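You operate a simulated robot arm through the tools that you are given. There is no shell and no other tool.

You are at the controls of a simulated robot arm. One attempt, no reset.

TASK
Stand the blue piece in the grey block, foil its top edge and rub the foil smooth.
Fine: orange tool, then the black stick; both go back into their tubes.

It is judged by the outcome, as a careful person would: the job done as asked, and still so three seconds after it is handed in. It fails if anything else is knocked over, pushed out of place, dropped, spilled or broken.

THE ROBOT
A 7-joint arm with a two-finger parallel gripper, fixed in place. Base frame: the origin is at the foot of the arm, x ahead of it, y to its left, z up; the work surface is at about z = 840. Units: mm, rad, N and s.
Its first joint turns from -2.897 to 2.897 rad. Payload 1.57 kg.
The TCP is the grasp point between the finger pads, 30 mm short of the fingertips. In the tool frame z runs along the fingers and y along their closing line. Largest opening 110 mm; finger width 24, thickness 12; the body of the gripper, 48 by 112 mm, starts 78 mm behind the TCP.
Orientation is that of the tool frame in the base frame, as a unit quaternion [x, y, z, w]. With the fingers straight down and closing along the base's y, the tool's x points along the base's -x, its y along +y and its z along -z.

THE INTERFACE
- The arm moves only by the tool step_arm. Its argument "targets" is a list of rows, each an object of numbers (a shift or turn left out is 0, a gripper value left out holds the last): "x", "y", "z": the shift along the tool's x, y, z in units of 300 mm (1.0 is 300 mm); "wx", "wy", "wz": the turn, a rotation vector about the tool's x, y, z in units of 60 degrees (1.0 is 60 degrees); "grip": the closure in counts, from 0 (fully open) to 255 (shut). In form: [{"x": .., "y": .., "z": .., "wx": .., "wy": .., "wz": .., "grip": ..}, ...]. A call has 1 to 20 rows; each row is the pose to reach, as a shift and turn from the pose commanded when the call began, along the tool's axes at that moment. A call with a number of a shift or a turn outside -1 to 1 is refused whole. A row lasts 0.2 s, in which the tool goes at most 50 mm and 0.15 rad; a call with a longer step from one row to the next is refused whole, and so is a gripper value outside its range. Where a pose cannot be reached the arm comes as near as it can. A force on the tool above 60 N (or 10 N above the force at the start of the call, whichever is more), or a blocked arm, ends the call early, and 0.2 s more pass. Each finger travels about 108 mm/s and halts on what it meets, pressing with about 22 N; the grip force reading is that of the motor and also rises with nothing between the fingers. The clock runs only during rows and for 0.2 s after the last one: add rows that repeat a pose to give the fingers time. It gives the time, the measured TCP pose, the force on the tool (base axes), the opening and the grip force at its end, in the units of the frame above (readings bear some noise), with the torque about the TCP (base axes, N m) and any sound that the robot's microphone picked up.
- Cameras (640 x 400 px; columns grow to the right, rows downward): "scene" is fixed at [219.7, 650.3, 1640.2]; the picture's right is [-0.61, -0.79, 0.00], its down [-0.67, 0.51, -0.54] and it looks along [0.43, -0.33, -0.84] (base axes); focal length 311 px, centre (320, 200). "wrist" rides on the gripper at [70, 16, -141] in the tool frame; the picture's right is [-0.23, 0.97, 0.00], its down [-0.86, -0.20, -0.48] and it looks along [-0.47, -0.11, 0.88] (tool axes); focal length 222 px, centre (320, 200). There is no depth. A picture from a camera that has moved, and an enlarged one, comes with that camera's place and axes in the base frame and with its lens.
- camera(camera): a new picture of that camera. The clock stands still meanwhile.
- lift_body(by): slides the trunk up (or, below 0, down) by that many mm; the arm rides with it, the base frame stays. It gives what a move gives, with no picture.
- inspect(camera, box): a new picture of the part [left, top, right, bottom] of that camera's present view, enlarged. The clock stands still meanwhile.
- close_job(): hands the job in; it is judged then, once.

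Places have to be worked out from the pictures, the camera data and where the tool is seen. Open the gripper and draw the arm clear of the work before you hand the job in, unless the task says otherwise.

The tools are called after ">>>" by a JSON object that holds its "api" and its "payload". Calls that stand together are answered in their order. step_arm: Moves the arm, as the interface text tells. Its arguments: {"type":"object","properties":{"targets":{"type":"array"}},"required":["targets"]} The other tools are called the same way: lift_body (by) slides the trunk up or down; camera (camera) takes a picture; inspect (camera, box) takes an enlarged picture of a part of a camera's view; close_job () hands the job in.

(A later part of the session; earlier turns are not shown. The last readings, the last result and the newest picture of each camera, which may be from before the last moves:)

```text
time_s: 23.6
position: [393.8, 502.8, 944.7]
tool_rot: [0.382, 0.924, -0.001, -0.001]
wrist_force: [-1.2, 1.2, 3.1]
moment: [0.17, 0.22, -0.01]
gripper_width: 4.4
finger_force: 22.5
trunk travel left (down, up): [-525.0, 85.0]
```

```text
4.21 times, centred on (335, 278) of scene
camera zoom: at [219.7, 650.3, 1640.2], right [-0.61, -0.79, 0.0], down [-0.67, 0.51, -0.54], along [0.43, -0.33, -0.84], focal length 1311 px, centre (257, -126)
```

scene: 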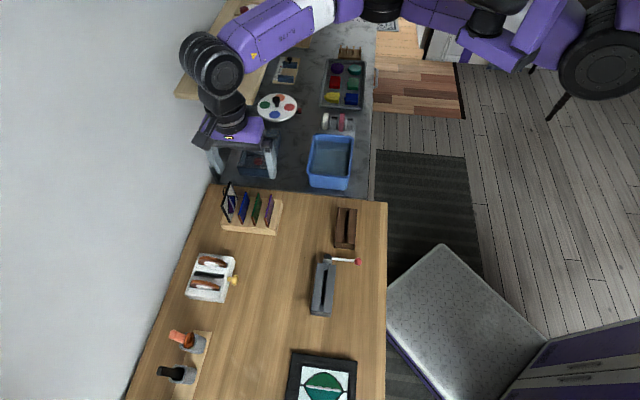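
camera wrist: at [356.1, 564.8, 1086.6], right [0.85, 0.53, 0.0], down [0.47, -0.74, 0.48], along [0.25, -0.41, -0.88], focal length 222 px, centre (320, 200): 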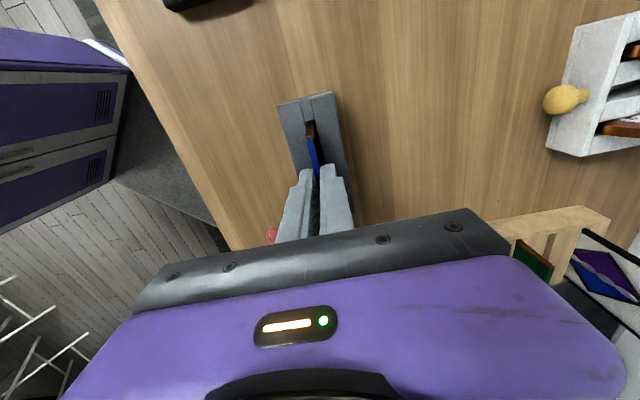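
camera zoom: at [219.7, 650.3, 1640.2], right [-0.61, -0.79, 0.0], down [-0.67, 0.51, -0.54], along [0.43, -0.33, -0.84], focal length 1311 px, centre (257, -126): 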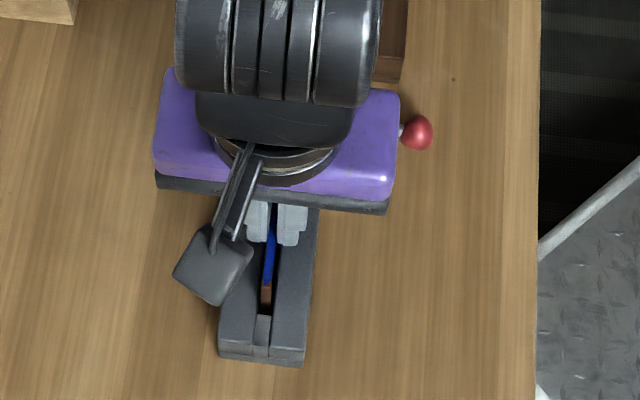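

The force has relaxed to about 3 N with the plate seated. I'll open the fingers a little and rise clear.

>>> {"api": "step_arm", "payload": {"targets": [{"grip": 235}, {"grip": 215}, {"grip": 205}, {"grip": 205}]}}

>>> {"api": "inspect", "payload": {"camera": "wrist", "box": [260, 85, 380, 215]}}

>>> {"api": "step_arm", "payload": {"targets": [{"z": -0.05}, {"z": -0.15}, {"z": -0.28}, {"z": -0.42}, {"z": -0.5}, {"z": -0.5}]}}

>>> {"api": "camera", "payload": {"camera": "wrist"}}

>>> {"api": "inspect", "payload": {"camera": "scene", "box": [290, 230, 380, 325]}}

```text
time_s: 24.6
position: [394.9, 504.0, 946.6]
tool_rot: [0.381, 0.924, 0.001, -0.001]
wrist_force: [-0.4, -0.1, 0.0]
moment: [0.0, -0.01, 0.01]
gripper_width: 21.5
finger_force: 0.1
trunk travel left (down, up): [-525.0, 85.0]
```

```text
3.08 times, centred on (320, 150) of wrist
camera zoom: at [356.1, 565.1, 1087.3], right [0.85, 0.53, 0.0], down [0.47, -0.75, 0.48], along [0.25, -0.41, -0.88], focal length 684 px, centre (320, 354)
```

zoom: 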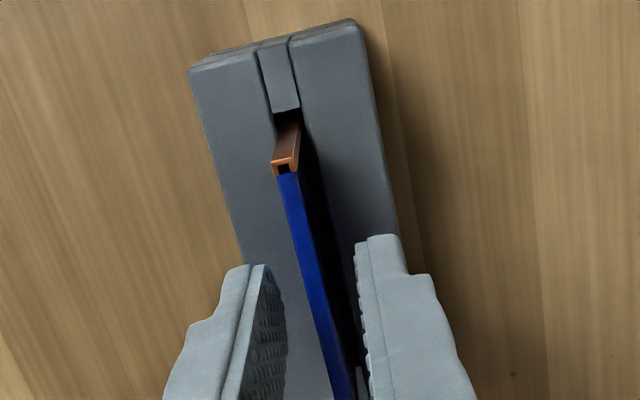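

```text
time_s: 26.0
position: [393.7, 504.1, 1096.3]
tool_rot: [0.382, 0.924, 0.0, -0.001]
wrist_force: [0.9, -0.4, -0.6]
moment: [-0.02, 0.03, 0.02]
gripper_width: 21.6
finger_force: 0.1
trunk travel left (down, up): [-525.0, 85.0]
```

```text
taken
camera wrist: at [355.9, 566.1, 1238.4], right [0.85, 0.53, 0.0], down [0.47, -0.75, 0.48], along [0.25, -0.41, -0.88], focal length 222 px, centre (320, 200)
```

wrist: 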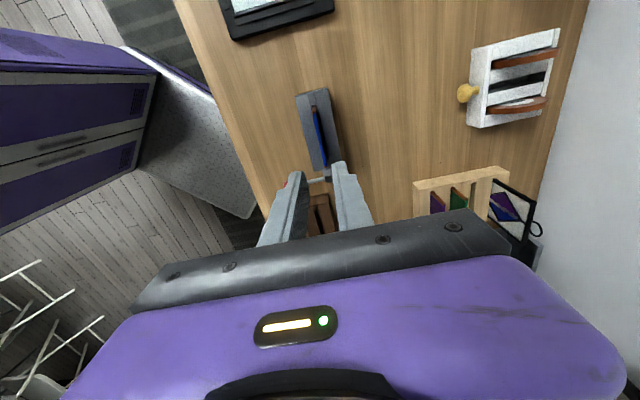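

```text
4.21 times, centred on (335, 278) of scene
camera zoom: at [219.7, 650.3, 1640.2], right [-0.61, -0.79, 0.0], down [-0.67, 0.51, -0.54], along [0.43, -0.33, -0.84], focal length 1311 px, centre (257, -126)
```

zoom: 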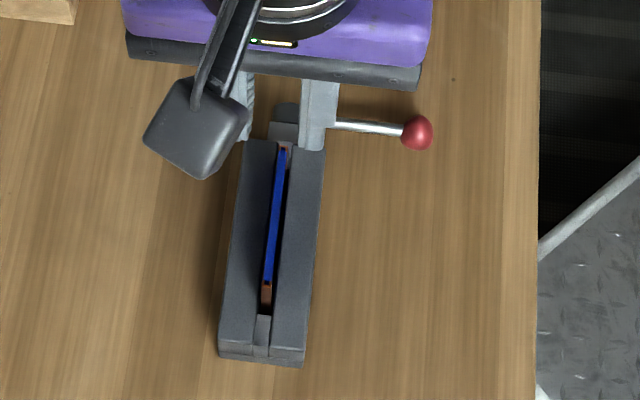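

The plate is standing on its own in the slot. I'll zoom in to see how loose it is and how the lever is built.

>>> {"api": "inspect", "payload": {"camera": "wrist", "box": [285, 80, 355, 185]}}

>>> {"api": "inspect", "payload": {"camera": "scene", "box": [305, 255, 345, 320]}}

>>> {"api": "inspect", "payload": {"camera": "scene", "box": [315, 245, 370, 275]}}

```text
3.81 times, centred on (320, 132) of wrist
camera zoom: at [355.9, 566.1, 1238.4], right [0.85, 0.53, 0.0], down [0.47, -0.75, 0.48], along [0.25, -0.41, -0.88], focal length 846 px, centre (320, 457)
```

zoom: 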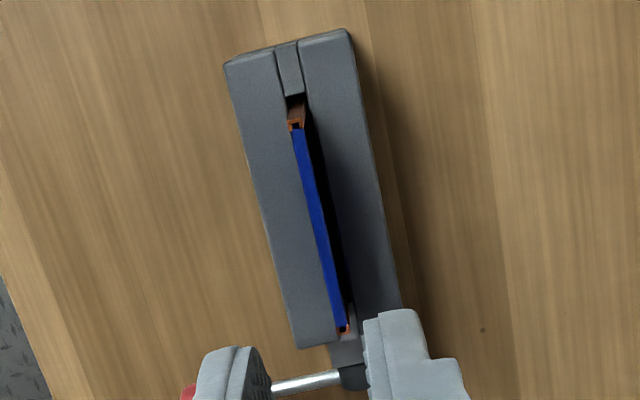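

```text
6.15 times, centred on (325, 288) of scene
camera zoom: at [219.7, 650.3, 1640.2], right [-0.61, -0.79, 0.0], down [-0.67, 0.51, -0.54], along [0.43, -0.33, -0.84], focal length 1916 px, centre (289, -338)
```

zoom: 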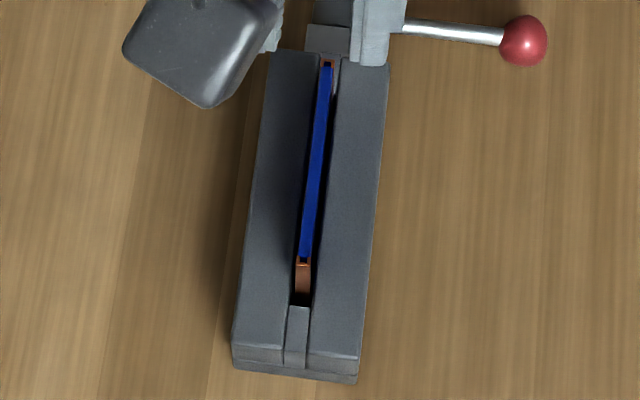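

```text
11.64 times, centred on (342, 260) of scene
camera zoom: at [219.7, 650.3, 1640.2], right [-0.61, -0.79, 0.0], down [-0.67, 0.51, -0.54], along [0.43, -0.33, -0.84], focal length 3624 px, centre (58, -498)
```

zoom: 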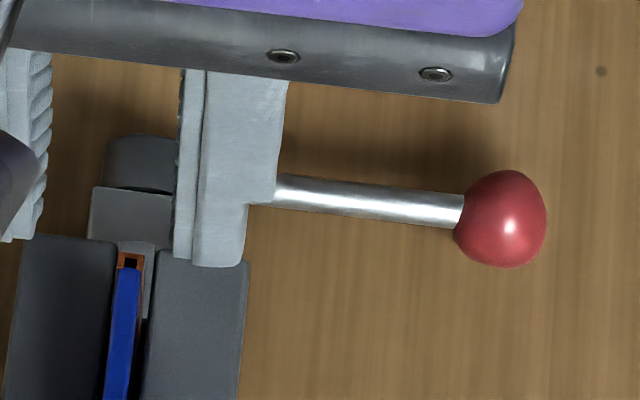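

The plate stands with clearance in the slot, so the lever probably clamps the jaws. I'll shift so the wrist camera looks straight down on the lever hub and see how it turns.

>>> {"api": "step_arm", "payload": {"targets": [{"x": -0.12}, {"x": -0.25}, {"x": -0.38, "z": 0.03}, {"x": -0.5, "z": 0.08}, {"x": -0.5, "z": 0.1}]}}

>>> {"api": "camera", "payload": {"camera": "wrist"}}

>>> {"api": "inspect", "payload": {"camera": "wrist", "box": [200, 0, 360, 100]}}

>>> {"api": "inspect", "payload": {"camera": "scene", "box": [305, 250, 370, 320]}}

```text
time_s: 27.2
position: [501.7, 396.5, 1067.6]
tool_rot: [0.382, 0.924, 0.0, -0.001]
wrist_force: [-0.2, -0.5, 0.2]
moment: [0.01, -0.01, 0.01]
gripper_width: 21.6
finger_force: 0.1
trunk travel left (down, up): [-525.0, 85.0]
```

```text
taken
camera wrist: at [463.3, 457.9, 1209.2], right [0.85, 0.53, 0.0], down [0.47, -0.75, 0.48], along [0.25, -0.4, -0.88], focal length 222 px, centre (320, 200)
```

wrist: 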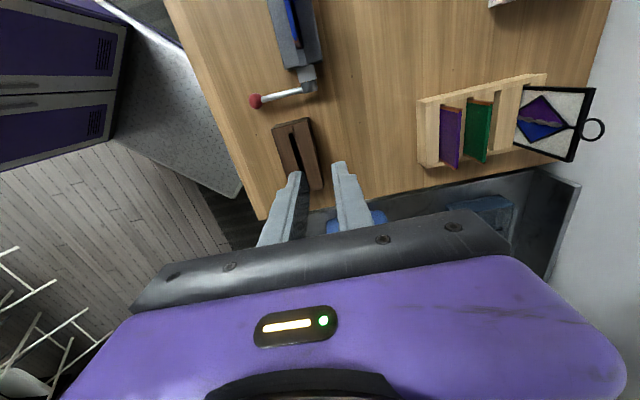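

```text
4.00 times, centred on (280, 50) of wrist
camera zoom: at [463.3, 457.9, 1209.2], right [0.85, 0.53, 0.0], down [0.47, -0.75, 0.48], along [0.25, -0.4, -0.88], focal length 888 px, centre (480, 800)
```

zoom: 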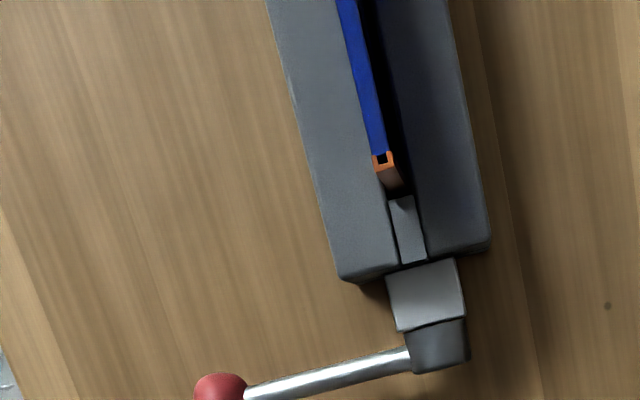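

```text
5.71 times, centred on (338, 285) of scene
camera zoom: at [219.7, 650.3, 1640.2], right [-0.61, -0.79, 0.0], down [-0.67, 0.51, -0.54], along [0.43, -0.33, -0.84], focal length 1780 px, centre (220, -286)
```

zoom: 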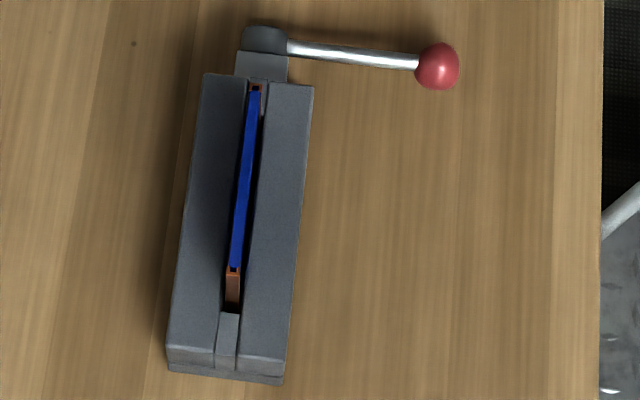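

Seen from above, the hub is a short cylinder lying along the slot, so the lever swings upward about the slot axis. I'll turn the hand 90° so the fingers can close across the lever's red ball.

>>> {"api": "step_arm", "payload": {"targets": [{"x": 0.01, "y": -0.02, "wz": -0.125, "grip": 100}, {"x": 0.02, "y": -0.04, "wz": -0.25}, {"x": 0.03, "y": -0.06, "wz": -0.375}, {"x": 0.04, "y": -0.08, "wz": -0.5}, {"x": 0.05, "y": -0.1, "wz": -0.625}, {"x": 0.06, "y": -0.12, "wz": -0.75}, {"x": 0.06, "y": -0.12, "wz": -0.75}]}}

>>> {"api": "step_arm", "payload": {"targets": [{"wz": -0.125}, {"wz": -0.25}, {"wz": -0.375}, {"wz": -0.5}, {"wz": -0.625}, {"wz": -0.75}, {"wz": -0.75}]}}

>>> {"api": "camera", "payload": {"camera": "wrist"}}

```text
time_s: 28.8
position: [462.4, 384.4, 1066.9]
tool_rot: [-0.002, 1.0, 0.0, -0.001]
wrist_force: [0.0, 0.6, -0.5]
moment: [-0.01, -0.02, -0.03]
gripper_width: 66.7
finger_force: 0.2
trunk travel left (down, up): [-525.0, 85.0]
```

```text
time_s: 30.4
position: [461.4, 385.9, 1066.3]
tool_rot: [-0.384, 0.923, 0.001, -0.001]
wrist_force: [-0.3, -0.5, 0.5]
moment: [0.02, 0.02, -0.05]
gripper_width: 66.7
finger_force: 0.0
trunk travel left (down, up): [-525.0, 85.0]
```

```text
taken
camera wrist: at [400.7, 348.0, 1207.9], right [-0.53, 0.85, 0.0], down [0.75, 0.47, 0.48], along [0.4, 0.25, -0.88], focal length 222 px, centre (320, 200)
```

wrist: 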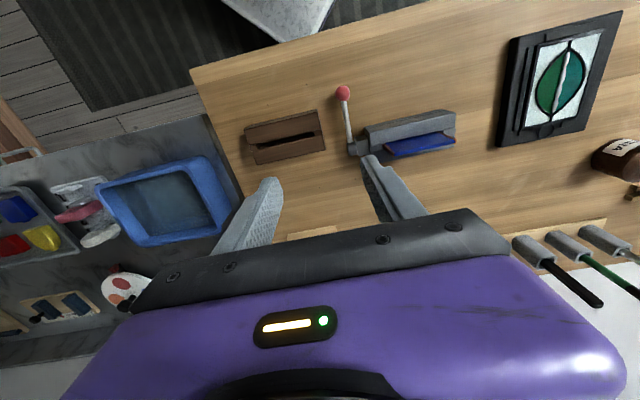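

>>> {"api": "inspect", "payload": {"camera": "wrist", "box": [320, 70, 470, 170]}}

```text
4.00 times, centred on (395, 120) of wrist
camera zoom: at [400.7, 348.0, 1207.9], right [-0.53, 0.85, 0.0], down [0.75, 0.47, 0.48], along [0.4, 0.25, -0.88], focal length 888 px, centre (20, 520)
```

zoom: 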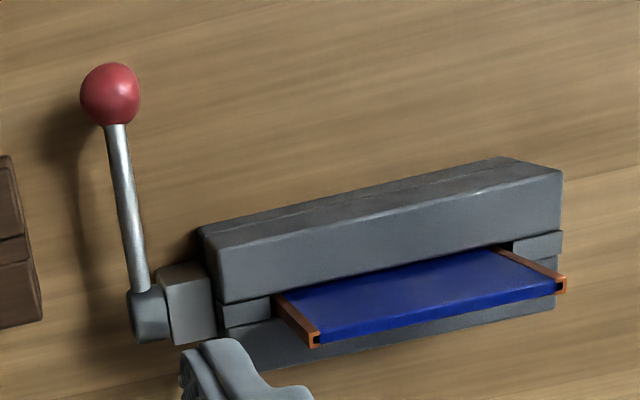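

>>> {"api": "inspect", "payload": {"camera": "wrist", "box": [340, 130, 390, 165]}}

```text
11.43 times, centred on (365, 148) of wrist
camera zoom: at [400.7, 348.0, 1207.9], right [-0.53, 0.85, 0.0], down [0.75, 0.47, 0.48], along [0.4, 0.25, -0.88], focal length 2538 px, centre (-194, 800)
```

zoom: 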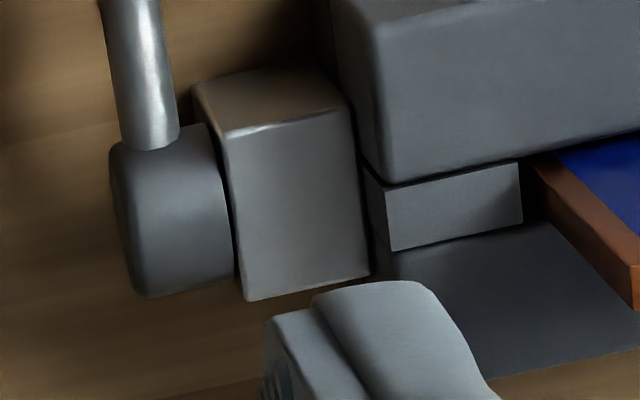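

The close-up confirms the lever turns about the slot axis, with its ball at about u=-11, v=554, z≈870. I'll position above the ball with the fingers 44 mm open.

>>> {"api": "step_arm", "payload": {"targets": [{"x": 0.05, "y": 0.046, "z": 0.07, "grip": 153}, {"x": 0.1, "y": 0.093, "z": 0.14}, {"x": 0.15, "y": 0.139, "z": 0.22}, {"x": 0.15, "y": 0.139, "z": 0.3}, {"x": 0.15, "y": 0.139, "z": 0.357}, {"x": 0.15, "y": 0.139, "z": 0.357}]}}

>>> {"api": "camera", "payload": {"camera": "wrist"}}

>>> {"api": "inspect", "payload": {"camera": "scene", "box": [305, 225, 405, 320]}}

```text
time_s: 31.8
position: [400.2, 382.2, 957.7]
tool_rot: [-0.384, 0.923, 0.0, -0.001]
wrist_force: [0.7, -0.3, 0.4]
moment: [0.02, 0.01, 0.0]
gripper_width: 44.1
finger_force: 0.0
trunk travel left (down, up): [-525.0, 85.0]
```

```text
taken
camera wrist: at [339.0, 344.6, 1100.4], right [-0.53, 0.85, 0.0], down [0.75, 0.46, 0.48], along [0.4, 0.25, -0.88], focal length 222 px, centre (320, 200)
```

wrist: 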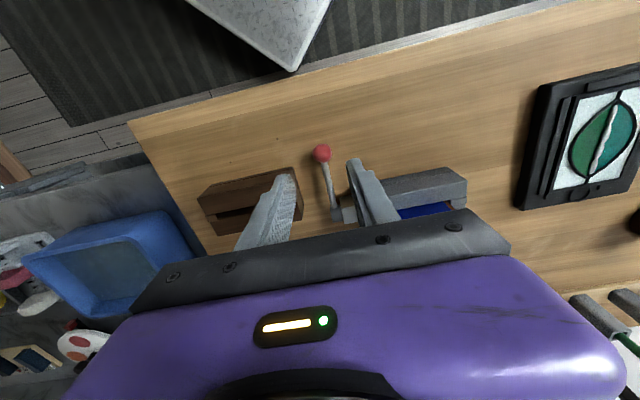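

```text
4.21 times, centred on (355, 272) of scene
camera zoom: at [219.7, 650.3, 1640.2], right [-0.61, -0.79, 0.0], down [-0.67, 0.51, -0.54], along [0.43, -0.33, -0.84], focal length 1311 px, centre (173, -105)
```

zoom: 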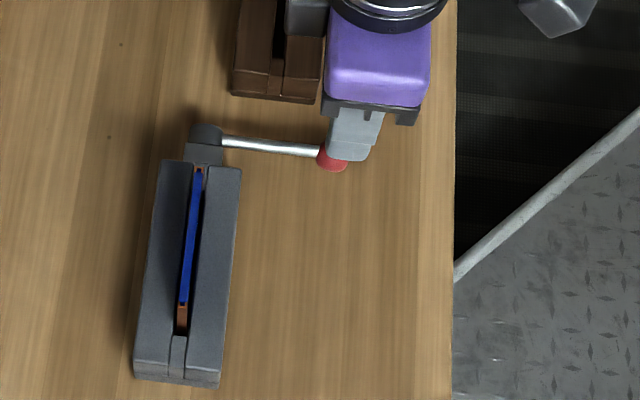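

>>> {"api": "inspect", "payload": {"camera": "wrist", "box": [260, 120, 400, 230]}}

```text
3.64 times, centred on (330, 175) of wrist
camera zoom: at [339.0, 344.6, 1100.4], right [-0.53, 0.85, 0.0], down [0.75, 0.46, 0.48], along [0.4, 0.25, -0.88], focal length 808 px, centre (284, 291)
```

zoom: 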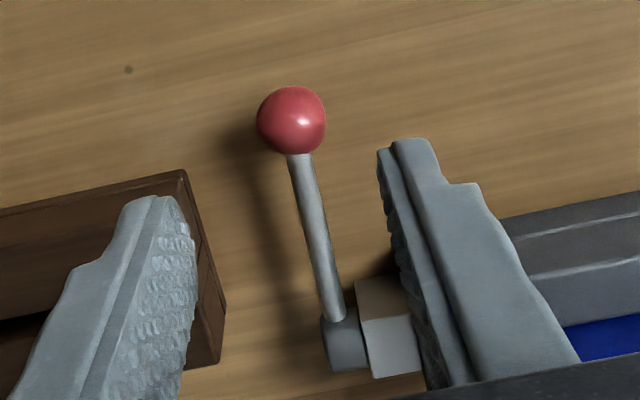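

The ball (radius about 10 mm) is roughly 2.4 mm off in each direction from my TCP. I'll correct for that and descend to z≈880, leaving the fingertips about 10 mm above the table.

>>> {"api": "step_arm", "payload": {"targets": [{"x": 0.008, "y": 0.008, "z": 0.06, "grip": 153}, {"x": 0.008, "y": 0.008, "z": 0.13}, {"x": 0.008, "y": 0.008, "z": 0.19}, {"x": 0.008, "y": 0.008, "z": 0.24}, {"x": 0.008, "y": 0.008, "z": 0.263}, {"x": 0.008, "y": 0.008, "z": 0.263}]}}

>>> {"api": "inspect", "payload": {"camera": "wrist", "box": [260, 120, 400, 230]}}

>>> {"api": "inspect", "payload": {"camera": "scene", "box": [305, 225, 405, 320]}}

```text
time_s: 33.2
position: [397.8, 382.7, 881.9]
tool_rot: [-0.384, 0.923, 0.001, -0.001]
wrist_force: [-0.3, -0.2, -0.2]
moment: [-0.01, -0.01, 0.02]
gripper_width: 44.2
finger_force: 0.2
trunk travel left (down, up): [-525.0, 85.0]
```

```text
3.64 times, centred on (330, 175) of wrist
camera zoom: at [336.3, 345.6, 1022.2], right [-0.53, 0.85, 0.0], down [0.75, 0.46, 0.48], along [0.4, 0.25, -0.88], focal length 808 px, centre (284, 291)
```

zoom: 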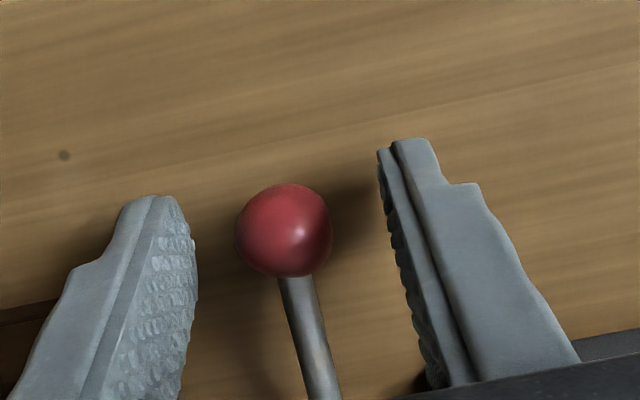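

```text
4.21 times, centred on (355, 272) of scene
camera zoom: at [219.7, 650.3, 1640.2], right [-0.61, -0.79, 0.0], down [-0.67, 0.51, -0.54], along [0.43, -0.33, -0.84], focal length 1311 px, centre (173, -105)
```

zoom: 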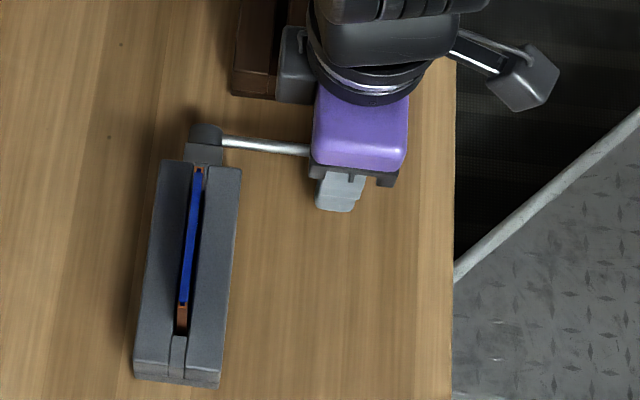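

The ball is centred between the fingers (u≈-9, v≈551, z≈867). I'll close on it.

>>> {"api": "step_arm", "payload": {"targets": [{"grip": 190}, {"grip": 220}, {"grip": 255}, {"grip": 255}, {"grip": 255}]}}

>>> {"api": "inspect", "payload": {"camera": "wrist", "box": [260, 120, 400, 230]}}

```text
time_s: 34.4
position: [398.3, 381.6, 880.4]
tool_rot: [-0.384, 0.923, 0.001, -0.001]
wrist_force: [5.2, -5.3, -0.6]
moment: [-0.08, 0.01, -0.06]
gripper_width: 21.0
finger_force: 34.7
trunk travel left (down, up): [-525.0, 85.0]
```

```text
3.64 times, centred on (330, 175) of wrist
camera zoom: at [336.7, 345.3, 1022.2], right [-0.53, 0.85, 0.0], down [0.75, 0.46, 0.48], along [0.4, 0.25, -0.88], focal length 808 px, centre (284, 291)
```

zoom: 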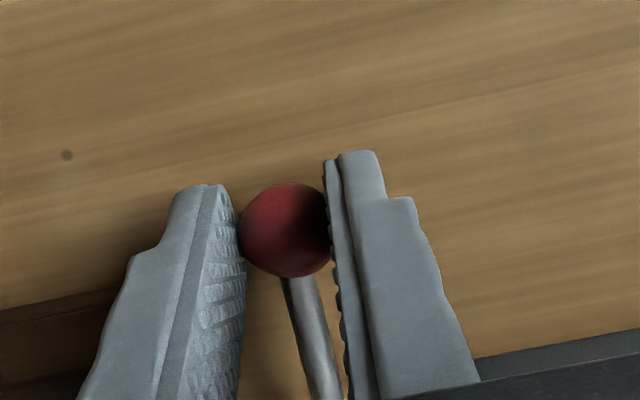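

The ball is held with a slight side preload. I'll ease that off and try swinging the lever up about 10° while watching the force.

>>> {"api": "step_arm", "payload": {"targets": [{"y": -0.003, "grip": 255}, {"x": 0.0, "y": -0.003, "z": -0.012}, {"x": -0.001, "y": -0.003, "z": -0.0235}, {"x": -0.002, "y": -0.003, "z": -0.035}, {"x": -0.004, "y": -0.003, "z": -0.047}, {"x": -0.004, "y": -0.003, "z": -0.047}]}}

>>> {"api": "inspect", "payload": {"camera": "scene", "box": [305, 225, 405, 320]}}

>>> {"api": "inspect", "payload": {"camera": "wrist", "box": [260, 120, 400, 230]}}

```text
time_s: 35.8
position: [398.9, 382.9, 894.0]
tool_rot: [-0.383, 0.924, 0.0, -0.001]
wrist_force: [3.0, -3.4, -12.5]
moment: [-0.69, 0.64, -0.03]
gripper_width: 21.2
finger_force: 34.6
trunk travel left (down, up): [-525.0, 85.0]
```

```text
4.21 times, centred on (355, 272) of scene
camera zoom: at [219.7, 650.3, 1640.2], right [-0.61, -0.79, 0.0], down [-0.67, 0.51, -0.54], along [0.43, -0.33, -0.84], focal length 1311 px, centre (173, -105)
```

zoom: 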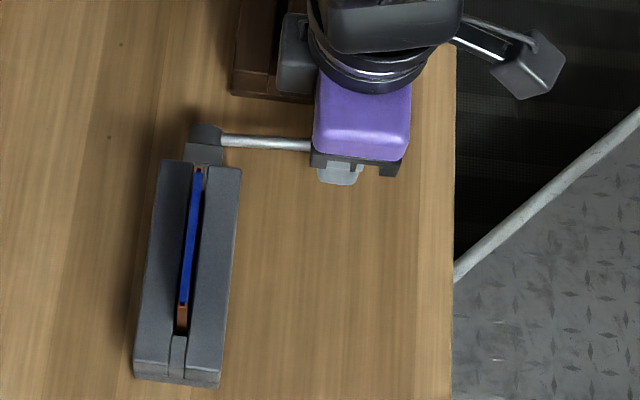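

```text
3.64 times, centred on (330, 175) of wrist
camera zoom: at [337.2, 345.7, 1036.1], right [-0.53, 0.85, 0.0], down [0.75, 0.46, 0.48], along [0.4, 0.25, -0.88], focal length 808 px, centre (284, 291)
```

zoom: 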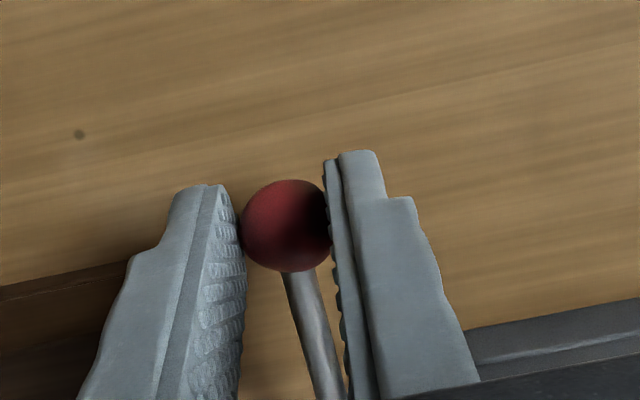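

The lever is turning upward with about 12 N of resistance, and the block hasn't moved. I'll continue along the arc to about 30°.

>>> {"api": "step_arm", "payload": {"targets": [{"x": -0.0053, "z": -0.023, "grip": 255}, {"x": -0.0123, "z": -0.0453}, {"x": -0.0213, "z": -0.067}, {"x": -0.0323, "z": -0.088}, {"x": -0.0323, "z": -0.088}]}}

>>> {"api": "inspect", "payload": {"camera": "scene", "box": [305, 225, 405, 320]}}

>>> {"api": "inspect", "payload": {"camera": "wrist", "box": [260, 120, 400, 230]}}

```text
time_s: 37.0
position: [404.9, 388.6, 920.8]
tool_rot: [-0.384, 0.923, 0.002, -0.002]
wrist_force: [-8.9, -10.3, -5.7]
moment: [-0.82, 0.9, 0.02]
gripper_width: 21.0
finger_force: 34.4
trunk travel left (down, up): [-525.0, 85.0]
```

```text
4.21 times, centred on (355, 272) of scene
camera zoom: at [219.7, 650.3, 1640.2], right [-0.61, -0.79, 0.0], down [-0.67, 0.51, -0.54], along [0.43, -0.33, -0.84], focal length 1311 px, centre (173, -105)
```

zoom: 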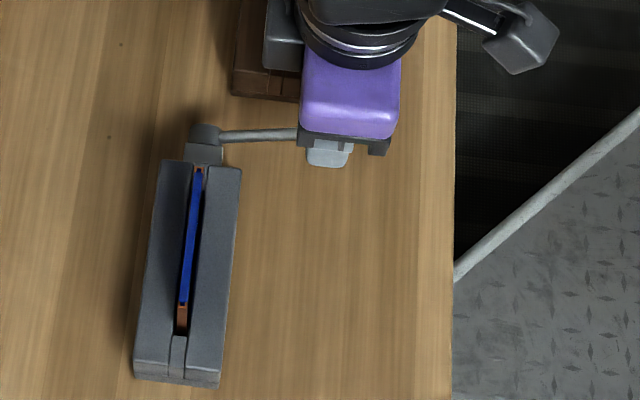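

```text
3.64 times, centred on (330, 175) of wrist
camera zoom: at [344.0, 351.9, 1062.3], right [-0.53, 0.85, 0.0], down [0.75, 0.47, 0.48], along [0.4, 0.25, -0.88], focal length 808 px, centre (284, 291)
```

zoom: 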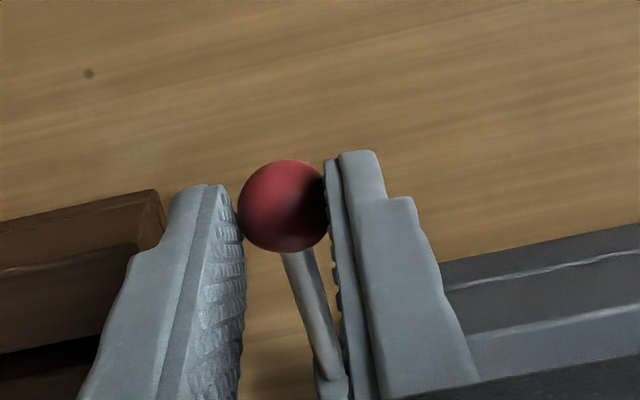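

The ball is slipping down in the grip because my assumed angle ran ahead; the lever is really at about 22°. I'll release to see whether it holds its position, then re-grip lower.

>>> {"api": "step_arm", "payload": {"targets": [{"grip": 230}, {"grip": 190}, {"grip": 170}, {"grip": 170}]}}

>>> {"api": "inspect", "payload": {"camera": "wrist", "box": [260, 120, 400, 230]}}

>>> {"api": "inspect", "payload": {"camera": "scene", "box": [305, 225, 405, 320]}}

```text
time_s: 38.0
position: [406.5, 390.3, 919.2]
tool_rot: [-0.384, 0.923, 0.0, 0.0]
wrist_force: [-0.3, -0.4, -0.2]
moment: [0.02, 0.0, 0.01]
gripper_width: 36.8
finger_force: 0.1
trunk travel left (down, up): [-525.0, 85.0]
```

```text
3.64 times, centred on (330, 175) of wrist
camera zoom: at [344.9, 352.6, 1061.9], right [-0.53, 0.85, 0.0], down [0.75, 0.46, 0.48], along [0.4, 0.25, -0.88], focal length 808 px, centre (284, 291)
```

zoom: 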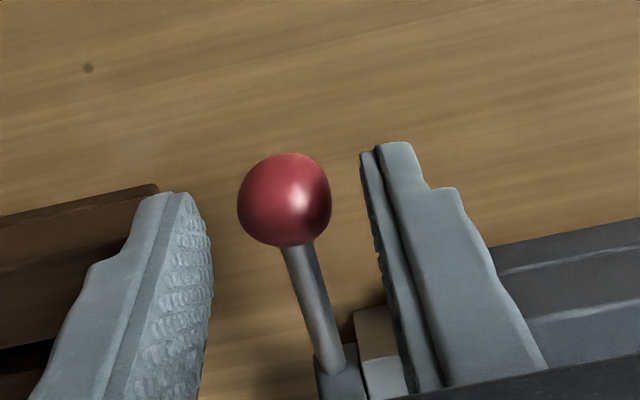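

```text
4.21 times, centred on (355, 272) of scene
camera zoom: at [219.7, 650.3, 1640.2], right [-0.61, -0.79, 0.0], down [-0.67, 0.51, -0.54], along [0.43, -0.33, -0.84], focal length 1311 px, centre (173, -105)
```

zoom: 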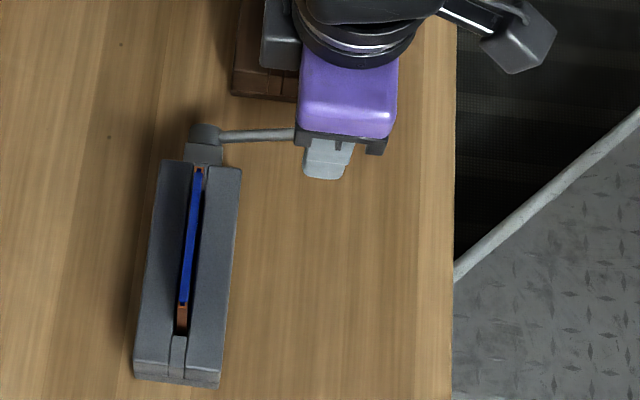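

The lever stays where I left it, at about 22°. I'll re-grip with the ball at the TCP and carry on along the corrected arc.

>>> {"api": "step_arm", "payload": {"targets": [{"x": 0.009, "y": 0.003, "z": 0.03, "grip": 170}, {"x": 0.018, "y": 0.003, "z": 0.06}, {"x": 0.018, "y": 0.003, "z": 0.06, "grip": 200}, {"x": 0.018, "y": 0.003, "z": 0.06, "grip": 255}, {"x": 0.018, "y": 0.003, "z": 0.06, "grip": 255}, {"x": 0.018, "y": 0.003, "z": 0.06, "grip": 255}]}}

>>> {"api": "step_arm", "payload": {"targets": [{"x": -0.0097, "z": -0.021, "grip": 255}, {"x": -0.0213, "z": -0.0413}, {"x": -0.0343, "z": -0.0603}, {"x": -0.049, "z": -0.0783}, {"x": -0.049, "z": -0.0783}]}}

>>> {"api": "inspect", "payload": {"camera": "wrist", "box": [260, 120, 400, 230]}}

>>> {"api": "inspect", "payload": {"camera": "scene", "box": [305, 225, 405, 320]}}

```text
time_s: 39.4
position: [401.1, 385.6, 902.3]
tool_rot: [-0.383, 0.924, 0.0, 0.0]
wrist_force: [1.3, -2.1, 0.1]
moment: [0.05, -0.05, -0.06]
gripper_width: 21.0
finger_force: 34.1
trunk travel left (down, up): [-525.0, 85.0]
```

```text
time_s: 40.6
position: [411.5, 394.5, 927.1]
tool_rot: [-0.383, 0.924, 0.0, -0.001]
wrist_force: [1.3, -14.7, -7.9]
moment: [-0.79, 0.66, -0.05]
gripper_width: 21.0
finger_force: 34.2
trunk travel left (down, up): [-525.0, 85.0]
```

```text
3.64 times, centred on (330, 175) of wrist
camera zoom: at [350.4, 359.1, 1068.3], right [-0.53, 0.85, 0.0], down [0.75, 0.46, 0.48], along [0.4, 0.25, -0.88], focal length 808 px, centre (284, 291)
```

zoom: 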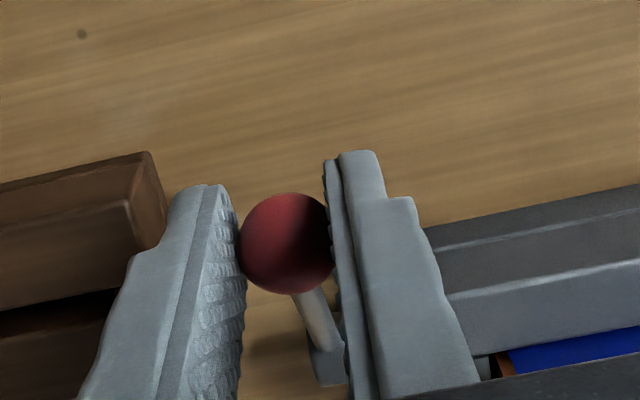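

```text
4.21 times, centred on (355, 272) of scene
camera zoom: at [219.7, 650.3, 1640.2], right [-0.61, -0.79, 0.0], down [-0.67, 0.51, -0.54], along [0.43, -0.33, -0.84], focal length 1311 px, centre (173, -105)
```

zoom: 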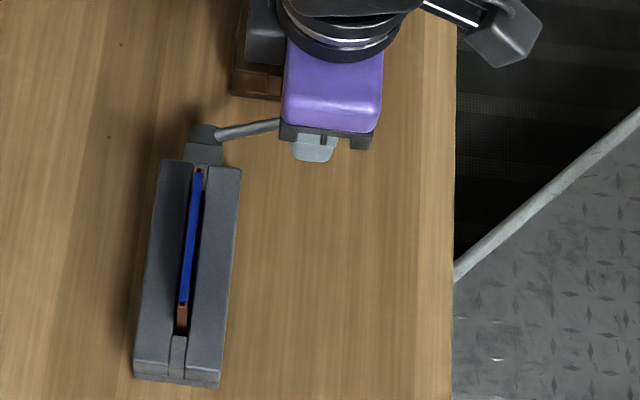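

The lever is now at about 39° and following the arc. I'll continue toward 64° with a small sideways correction.

>>> {"api": "step_arm", "payload": {"targets": [{"x": -0.0157, "y": -0.003, "z": -0.0177, "grip": 255}, {"x": -0.0323, "y": -0.003, "z": -0.0337}, {"x": -0.0507, "y": -0.003, "z": -0.048}, {"x": -0.07, "y": -0.003, "z": -0.061}, {"x": -0.0903, "y": -0.003, "z": -0.072}, {"x": -0.0903, "y": -0.003, "z": -0.072}]}}

>>> {"api": "inspect", "payload": {"camera": "wrist", "box": [260, 120, 400, 230]}}

>>> {"api": "inspect", "payload": {"camera": "scene", "box": [305, 225, 405, 320]}}

```text
time_s: 42.0
position: [430.2, 416.2, 948.3]
tool_rot: [-0.383, 0.924, 0.001, -0.002]
wrist_force: [-7.8, -7.4, -3.3]
moment: [-0.78, 0.81, -0.07]
gripper_width: 21.0
finger_force: 33.9
trunk travel left (down, up): [-525.0, 85.0]
```

```text
3.64 times, centred on (330, 175) of wrist
camera zoom: at [369.8, 377.9, 1090.0], right [-0.53, 0.85, 0.0], down [0.75, 0.46, 0.48], along [0.4, 0.25, -0.88], focal length 808 px, centre (284, 291)
```

zoom: 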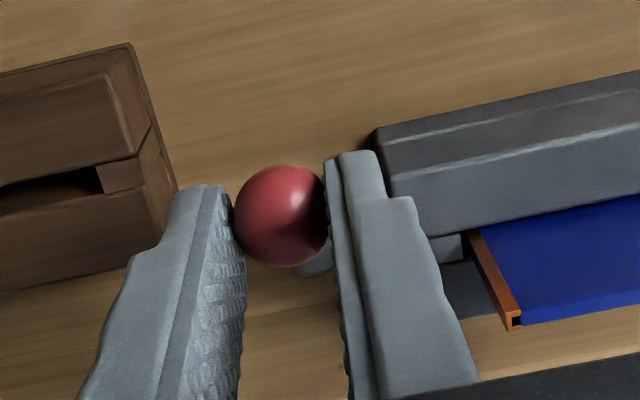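

```text
4.21 times, centred on (355, 272) of scene
camera zoom: at [219.7, 650.3, 1640.2], right [-0.61, -0.79, 0.0], down [-0.67, 0.51, -0.54], along [0.43, -0.33, -0.84], focal length 1311 px, centre (173, -105)
```

zoom: 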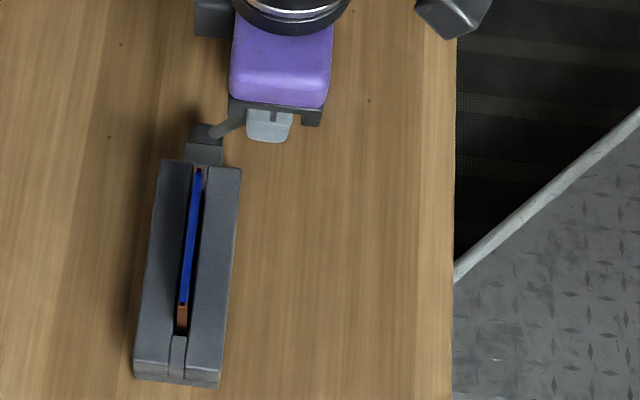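

The lever is at about 60° and the block is still in place. I'll continue to about 90° and watch for the jaws biting.

>>> {"api": "step_arm", "payload": {"targets": [{"x": -0.021, "z": -0.011, "grip": 255}, {"x": -0.042, "z": -0.02}, {"x": -0.064, "z": -0.027}, {"x": -0.087, "z": -0.032}, {"x": -0.11, "z": -0.035}, {"x": -0.133, "z": -0.036}, {"x": -0.133, "z": -0.036}]}}

>>> {"api": "inspect", "payload": {"camera": "wrist", "box": [260, 120, 400, 230]}}

>>> {"api": "inspect", "payload": {"camera": "scene", "box": [305, 225, 405, 320]}}

```text
time_s: 43.6
position: [459.4, 443.6, 960.0]
tool_rot: [-0.383, 0.924, 0.001, -0.001]
wrist_force: [-7.0, -11.2, 4.5]
moment: [-0.75, 0.59, -0.01]
gripper_width: 21.1
finger_force: 34.6
trunk travel left (down, up): [-525.0, 85.0]
```

```text
3.64 times, centred on (330, 175) of wrist
camera zoom: at [397.9, 406.3, 1101.2], right [-0.53, 0.85, 0.0], down [0.75, 0.46, 0.48], along [0.4, 0.25, -0.88], focal length 808 px, centre (284, 291)
```

zoom: 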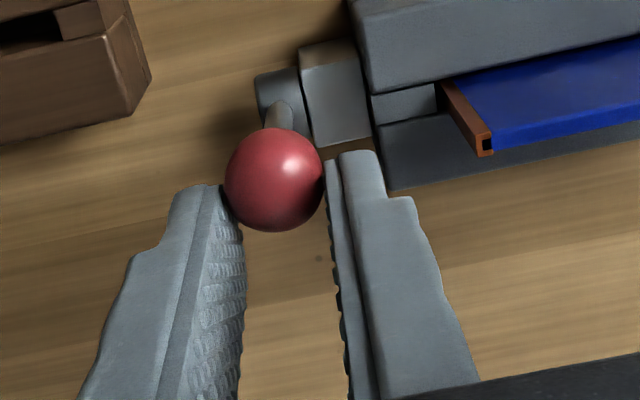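

```text
4.21 times, centred on (355, 272) of scene
camera zoom: at [219.7, 650.3, 1640.2], right [-0.61, -0.79, 0.0], down [-0.67, 0.51, -0.54], along [0.43, -0.33, -0.84], focal length 1311 px, centre (173, -105)
```

zoom: 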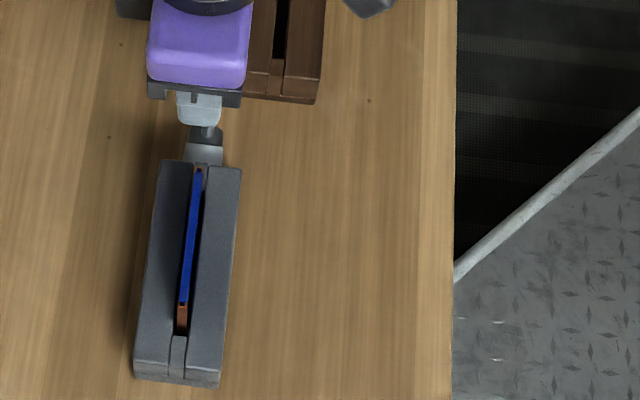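

>>> {"api": "inspect", "payload": {"camera": "scene", "box": [312, 255, 342, 320]}}

>>> {"api": "inspect", "payload": {"camera": "wrist", "box": [320, 90, 440, 180]}}

```text
6.15 times, centred on (327, 288) of scene
camera zoom: at [219.7, 650.3, 1640.2], right [-0.61, -0.79, 0.0], down [-0.67, 0.51, -0.54], along [0.43, -0.33, -0.84], focal length 1916 px, centre (277, -338)
```

zoom: 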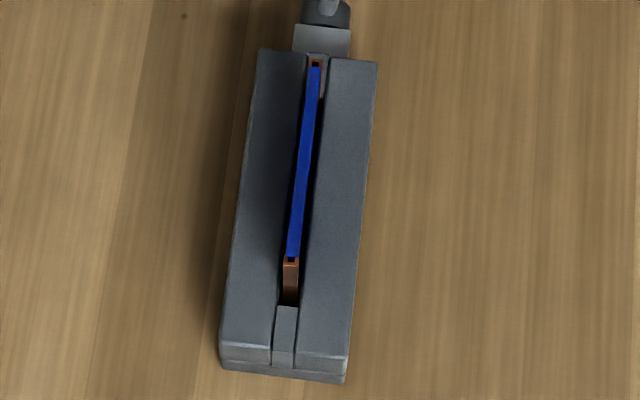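

```text
4.44 times, centred on (380, 135) of wrist
camera zoom: at [397.9, 406.3, 1101.2], right [-0.53, 0.85, 0.0], down [0.75, 0.46, 0.48], along [0.4, 0.25, -0.88], focal length 987 px, centre (53, 489)
```

zoom: 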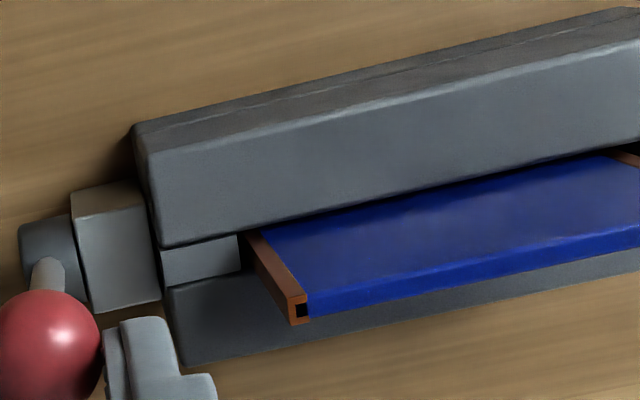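

The slot now looks narrower (about 17 px against 22 before), so the lever is closing the jaws. The ball is near the edge of the pads, so I'll re-grip it centred.

>>> {"api": "step_arm", "payload": {"targets": [{"grip": 215}, {"grip": 175}, {"grip": 175}, {"x": 0.023, "z": 0.015, "grip": 175}, {"x": 0.047, "z": 0.033}, {"x": 0.047, "z": 0.033}]}}

>>> {"api": "inspect", "payload": {"camera": "wrist", "box": [260, 100, 420, 230]}}

```text
time_s: 45.0
position: [451.0, 434.8, 949.3]
tool_rot: [-0.383, 0.924, 0.001, -0.001]
wrist_force: [0.3, -0.2, 0.7]
moment: [0.0, 0.02, 0.01]
gripper_width: 34.5
finger_force: 0.1
trunk travel left (down, up): [-525.0, 85.0]
```

```text
3.08 times, centred on (340, 165) of wrist
camera zoom: at [388.5, 396.7, 1090.3], right [-0.53, 0.85, 0.0], down [0.75, 0.46, 0.48], along [0.4, 0.25, -0.88], focal length 684 px, centre (258, 308)
```

zoom: 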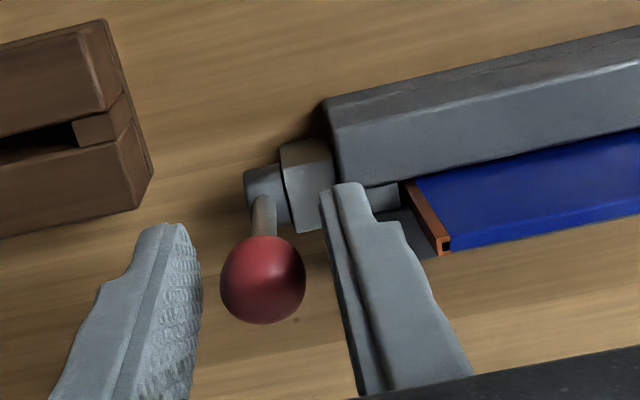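

The ball is centred in the grip again at about 84°. I'll close and continue the swing past vertical in steps.

>>> {"api": "step_arm", "payload": {"targets": [{"y": 0.004, "grip": 200}, {"y": 0.004, "grip": 255}, {"y": 0.004, "grip": 255}, {"y": 0.004, "grip": 255}, {"x": -0.025, "y": 0.004, "z": 0.0}, {"x": -0.05, "y": 0.004, "z": 0.0}, {"x": -0.073, "y": 0.004, "z": 0.004}, {"x": -0.097, "y": 0.004, "z": 0.008}, {"x": -0.097, "y": 0.004, "z": 0.008}]}}

>>> {"api": "inspect", "payload": {"camera": "wrist", "box": [260, 100, 420, 230]}}

>>> {"api": "inspect", "payload": {"camera": "scene", "box": [312, 255, 342, 320]}}

```text
time_s: 47.0
position: [471.1, 457.3, 947.5]
tool_rot: [-0.384, 0.923, 0.002, 0.0]
wrist_force: [-0.4, -0.4, -0.3]
moment: [-0.02, 0.01, 0.02]
gripper_width: 0.3
finger_force: 20.7
trunk travel left (down, up): [-525.0, 85.0]
```

```text
3.08 times, centred on (340, 165) of wrist
camera zoom: at [409.4, 419.1, 1088.0], right [-0.53, 0.85, 0.0], down [0.75, 0.46, 0.48], along [0.4, 0.26, -0.88], focal length 684 px, centre (258, 308)
```

zoom: 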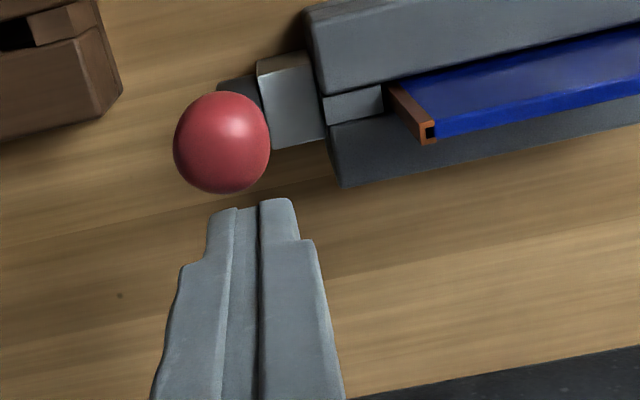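

```text
6.15 times, centred on (327, 288) of scene
camera zoom: at [219.7, 650.3, 1640.2], right [-0.61, -0.79, 0.0], down [-0.67, 0.51, -0.54], along [0.43, -0.33, -0.84], focal length 1916 px, centre (277, -338)
```

zoom: 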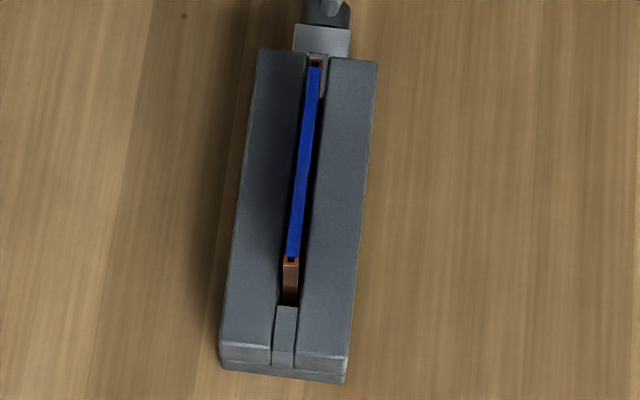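

The fingers slid off the ball, and the lever itself stays at about 84°, which may be its end stop. I'll rise and look down on the slot to judge how tightly the plate is held.

>>> {"api": "step_arm", "payload": {"targets": [{"z": -0.1, "grip": 255}, {"z": -0.25}, {"z": -0.38}, {"x": 0.02, "y": 0.12, "z": -0.4}, {"x": 0.04, "y": 0.24, "z": -0.4}, {"x": 0.04, "y": 0.24, "z": -0.4}]}}

>>> {"api": "camera", "payload": {"camera": "wrist"}}

>>> {"api": "camera", "payload": {"camera": "scene"}}

```text
time_s: 48.4
position: [412.7, 497.1, 1065.4]
tool_rot: [-0.383, 0.924, 0.0, 0.0]
wrist_force: [-0.2, 0.4, 0.9]
moment: [-0.05, 0.0, 0.03]
gripper_width: 0.0
finger_force: 21.8
trunk travel left (down, up): [-525.0, 85.0]
```

```text
taken
camera wrist: at [351.7, 460.6, 1206.8], right [-0.53, 0.85, 0.0], down [0.75, 0.46, 0.48], along [0.4, 0.25, -0.88], focal length 222 px, centre (320, 200)
```

wrist: 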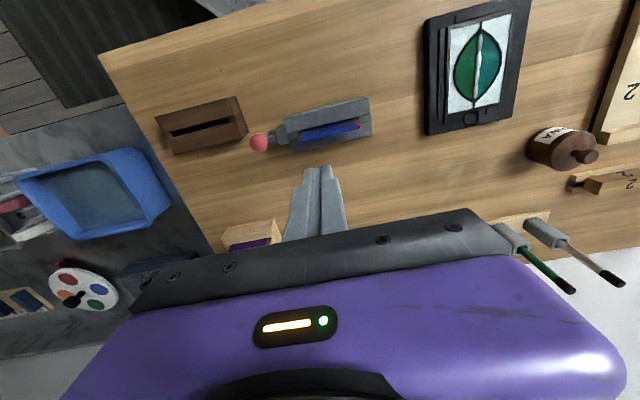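

```text
taken
```

scene: 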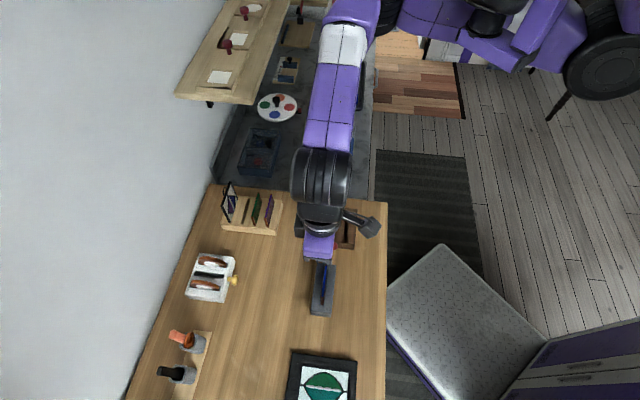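

>>> {"api": "inspect", "payload": {"camera": "wrist", "box": [240, 90, 380, 165]}}

>>> {"api": "inspect", "payload": {"camera": "wrist", "box": [290, 105, 345, 150]}}

>>> {"api": "inspect", "payload": {"camera": "scene", "box": [310, 280, 335, 318]}}

```text
4.57 times, centred on (310, 128) of wrist
camera zoom: at [351.7, 460.6, 1206.8], right [-0.53, 0.85, 0.0], down [0.75, 0.46, 0.48], along [0.4, 0.25, -0.88], focal length 1015 px, centre (366, 531)
```

zoom: 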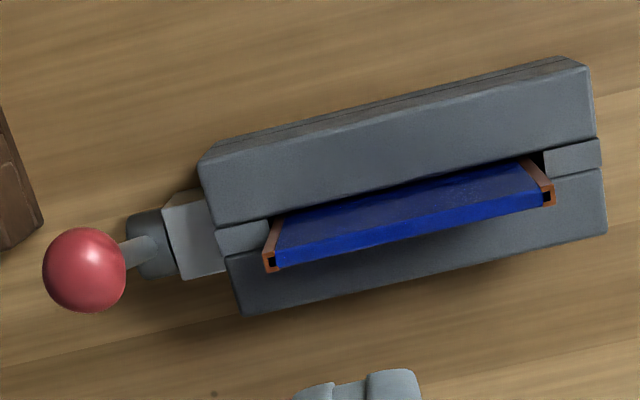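

```text
8.89 times, centred on (318, 128) of wrist
camera zoom: at [351.7, 460.6, 1206.8], right [-0.53, 0.85, 0.0], down [0.75, 0.46, 0.48], along [0.4, 0.25, -0.88], focal length 1974 px, centre (342, 844)
```

zoom: 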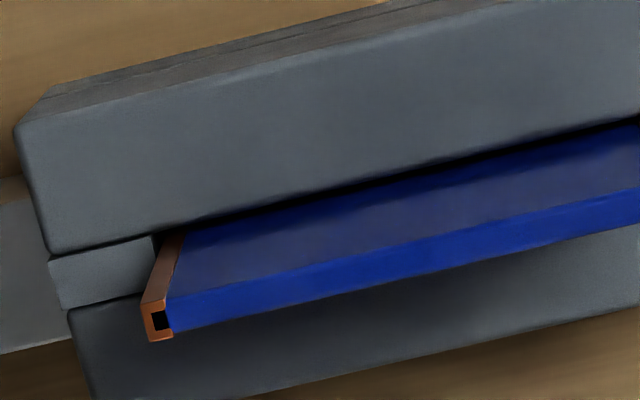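

```text
10.53 times, centred on (322, 299) of scene
camera zoom: at [219.7, 650.3, 1640.2], right [-0.61, -0.79, 0.0], down [-0.67, 0.51, -0.54], along [0.43, -0.33, -0.84], focal length 3278 px, centre (294, -842)
```

zoom: 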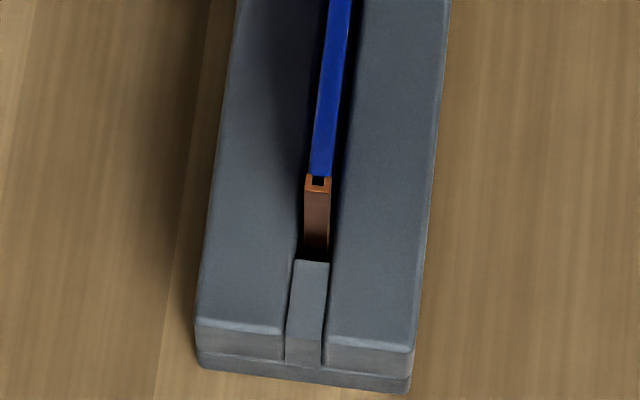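

The jaws have come in by roughly 1.7 mm and the lever is at about 82°. I'll push the ball gently from the robot side with closed fingers to see whether it travels further or is at its stop.

>>> {"api": "step_arm", "payload": {"targets": [{"x": 0.065, "y": -0.075, "grip": 255}, {"x": 0.13, "y": -0.15}, {"x": 0.193, "y": -0.226}, {"x": 0.193, "y": -0.226, "z": 0.1}, {"x": 0.193, "y": -0.226, "z": 0.22}, {"x": 0.193, "y": -0.226, "z": 0.33}, {"x": 0.193, "y": -0.226, "z": 0.367}, {"x": 0.193, "y": -0.226, "z": 0.367}]}}

>>> {"api": "inspect", "payload": {"camera": "wrist", "box": [240, 100, 420, 230]}}

```text
time_s: 50.2
position: [418.0, 407.2, 955.1]
tool_rot: [-0.383, 0.924, 0.001, -0.001]
wrist_force: [-0.4, -0.1, -0.2]
moment: [-0.01, 0.02, 0.01]
gripper_width: 0.3
finger_force: 20.6
trunk travel left (down, up): [-525.0, 85.0]
```

```text
3.08 times, centred on (330, 165) of wrist
camera zoom: at [356.0, 369.7, 1096.2], right [-0.53, 0.85, 0.0], down [0.75, 0.46, 0.48], along [0.4, 0.25, -0.88], focal length 684 px, centre (289, 308)
```

zoom: 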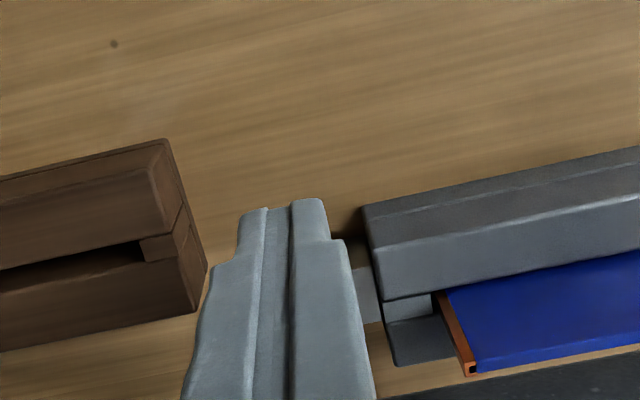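

>>> {"api": "step_arm", "payload": {"targets": [{"x": -0.02, "grip": 255}, {"x": -0.04}, {"x": -0.05}, {"x": -0.05}]}}

>>> {"api": "step_arm", "payload": {"targets": [{"x": -0.007, "grip": 255}, {"x": -0.013}, {"x": -0.013}]}}

>>> {"api": "inspect", "payload": {"camera": "scene", "box": [305, 235, 375, 305]}}

```text
time_s: 51.2
position: [427.9, 420.1, 955.7]
tool_rot: [-0.383, 0.924, 0.001, -0.001]
wrist_force: [1.1, -0.5, -0.8]
moment: [-0.01, -0.01, -0.01]
gripper_width: 0.0
finger_force: 20.9
trunk travel left (down, up): [-525.0, 85.0]
```

```text
time_s: 52.0
position: [429.6, 422.6, 956.7]
tool_rot: [-0.384, 0.923, 0.001, 0.0]
wrist_force: [-0.5, 0.4, 0.0]
moment: [0.01, -0.02, 0.03]
gripper_width: 0.0
finger_force: 21.2
trunk travel left (down, up): [-525.0, 85.0]
```

```text
5.71 times, centred on (340, 270) of scene
camera zoom: at [219.7, 650.3, 1640.2], right [-0.61, -0.79, 0.0], down [-0.67, 0.51, -0.54], along [0.43, -0.33, -0.84], focal length 1780 px, centre (206, -200)
```

zoom: 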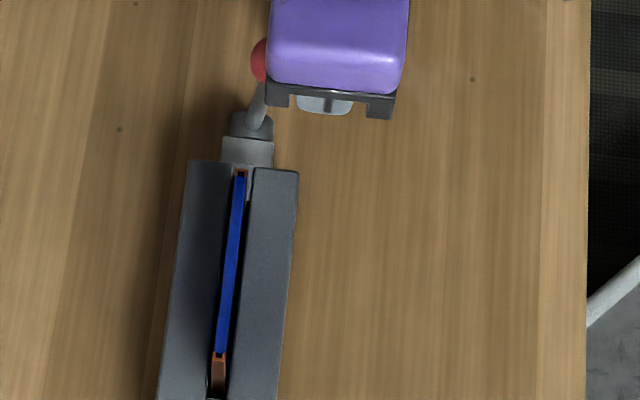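

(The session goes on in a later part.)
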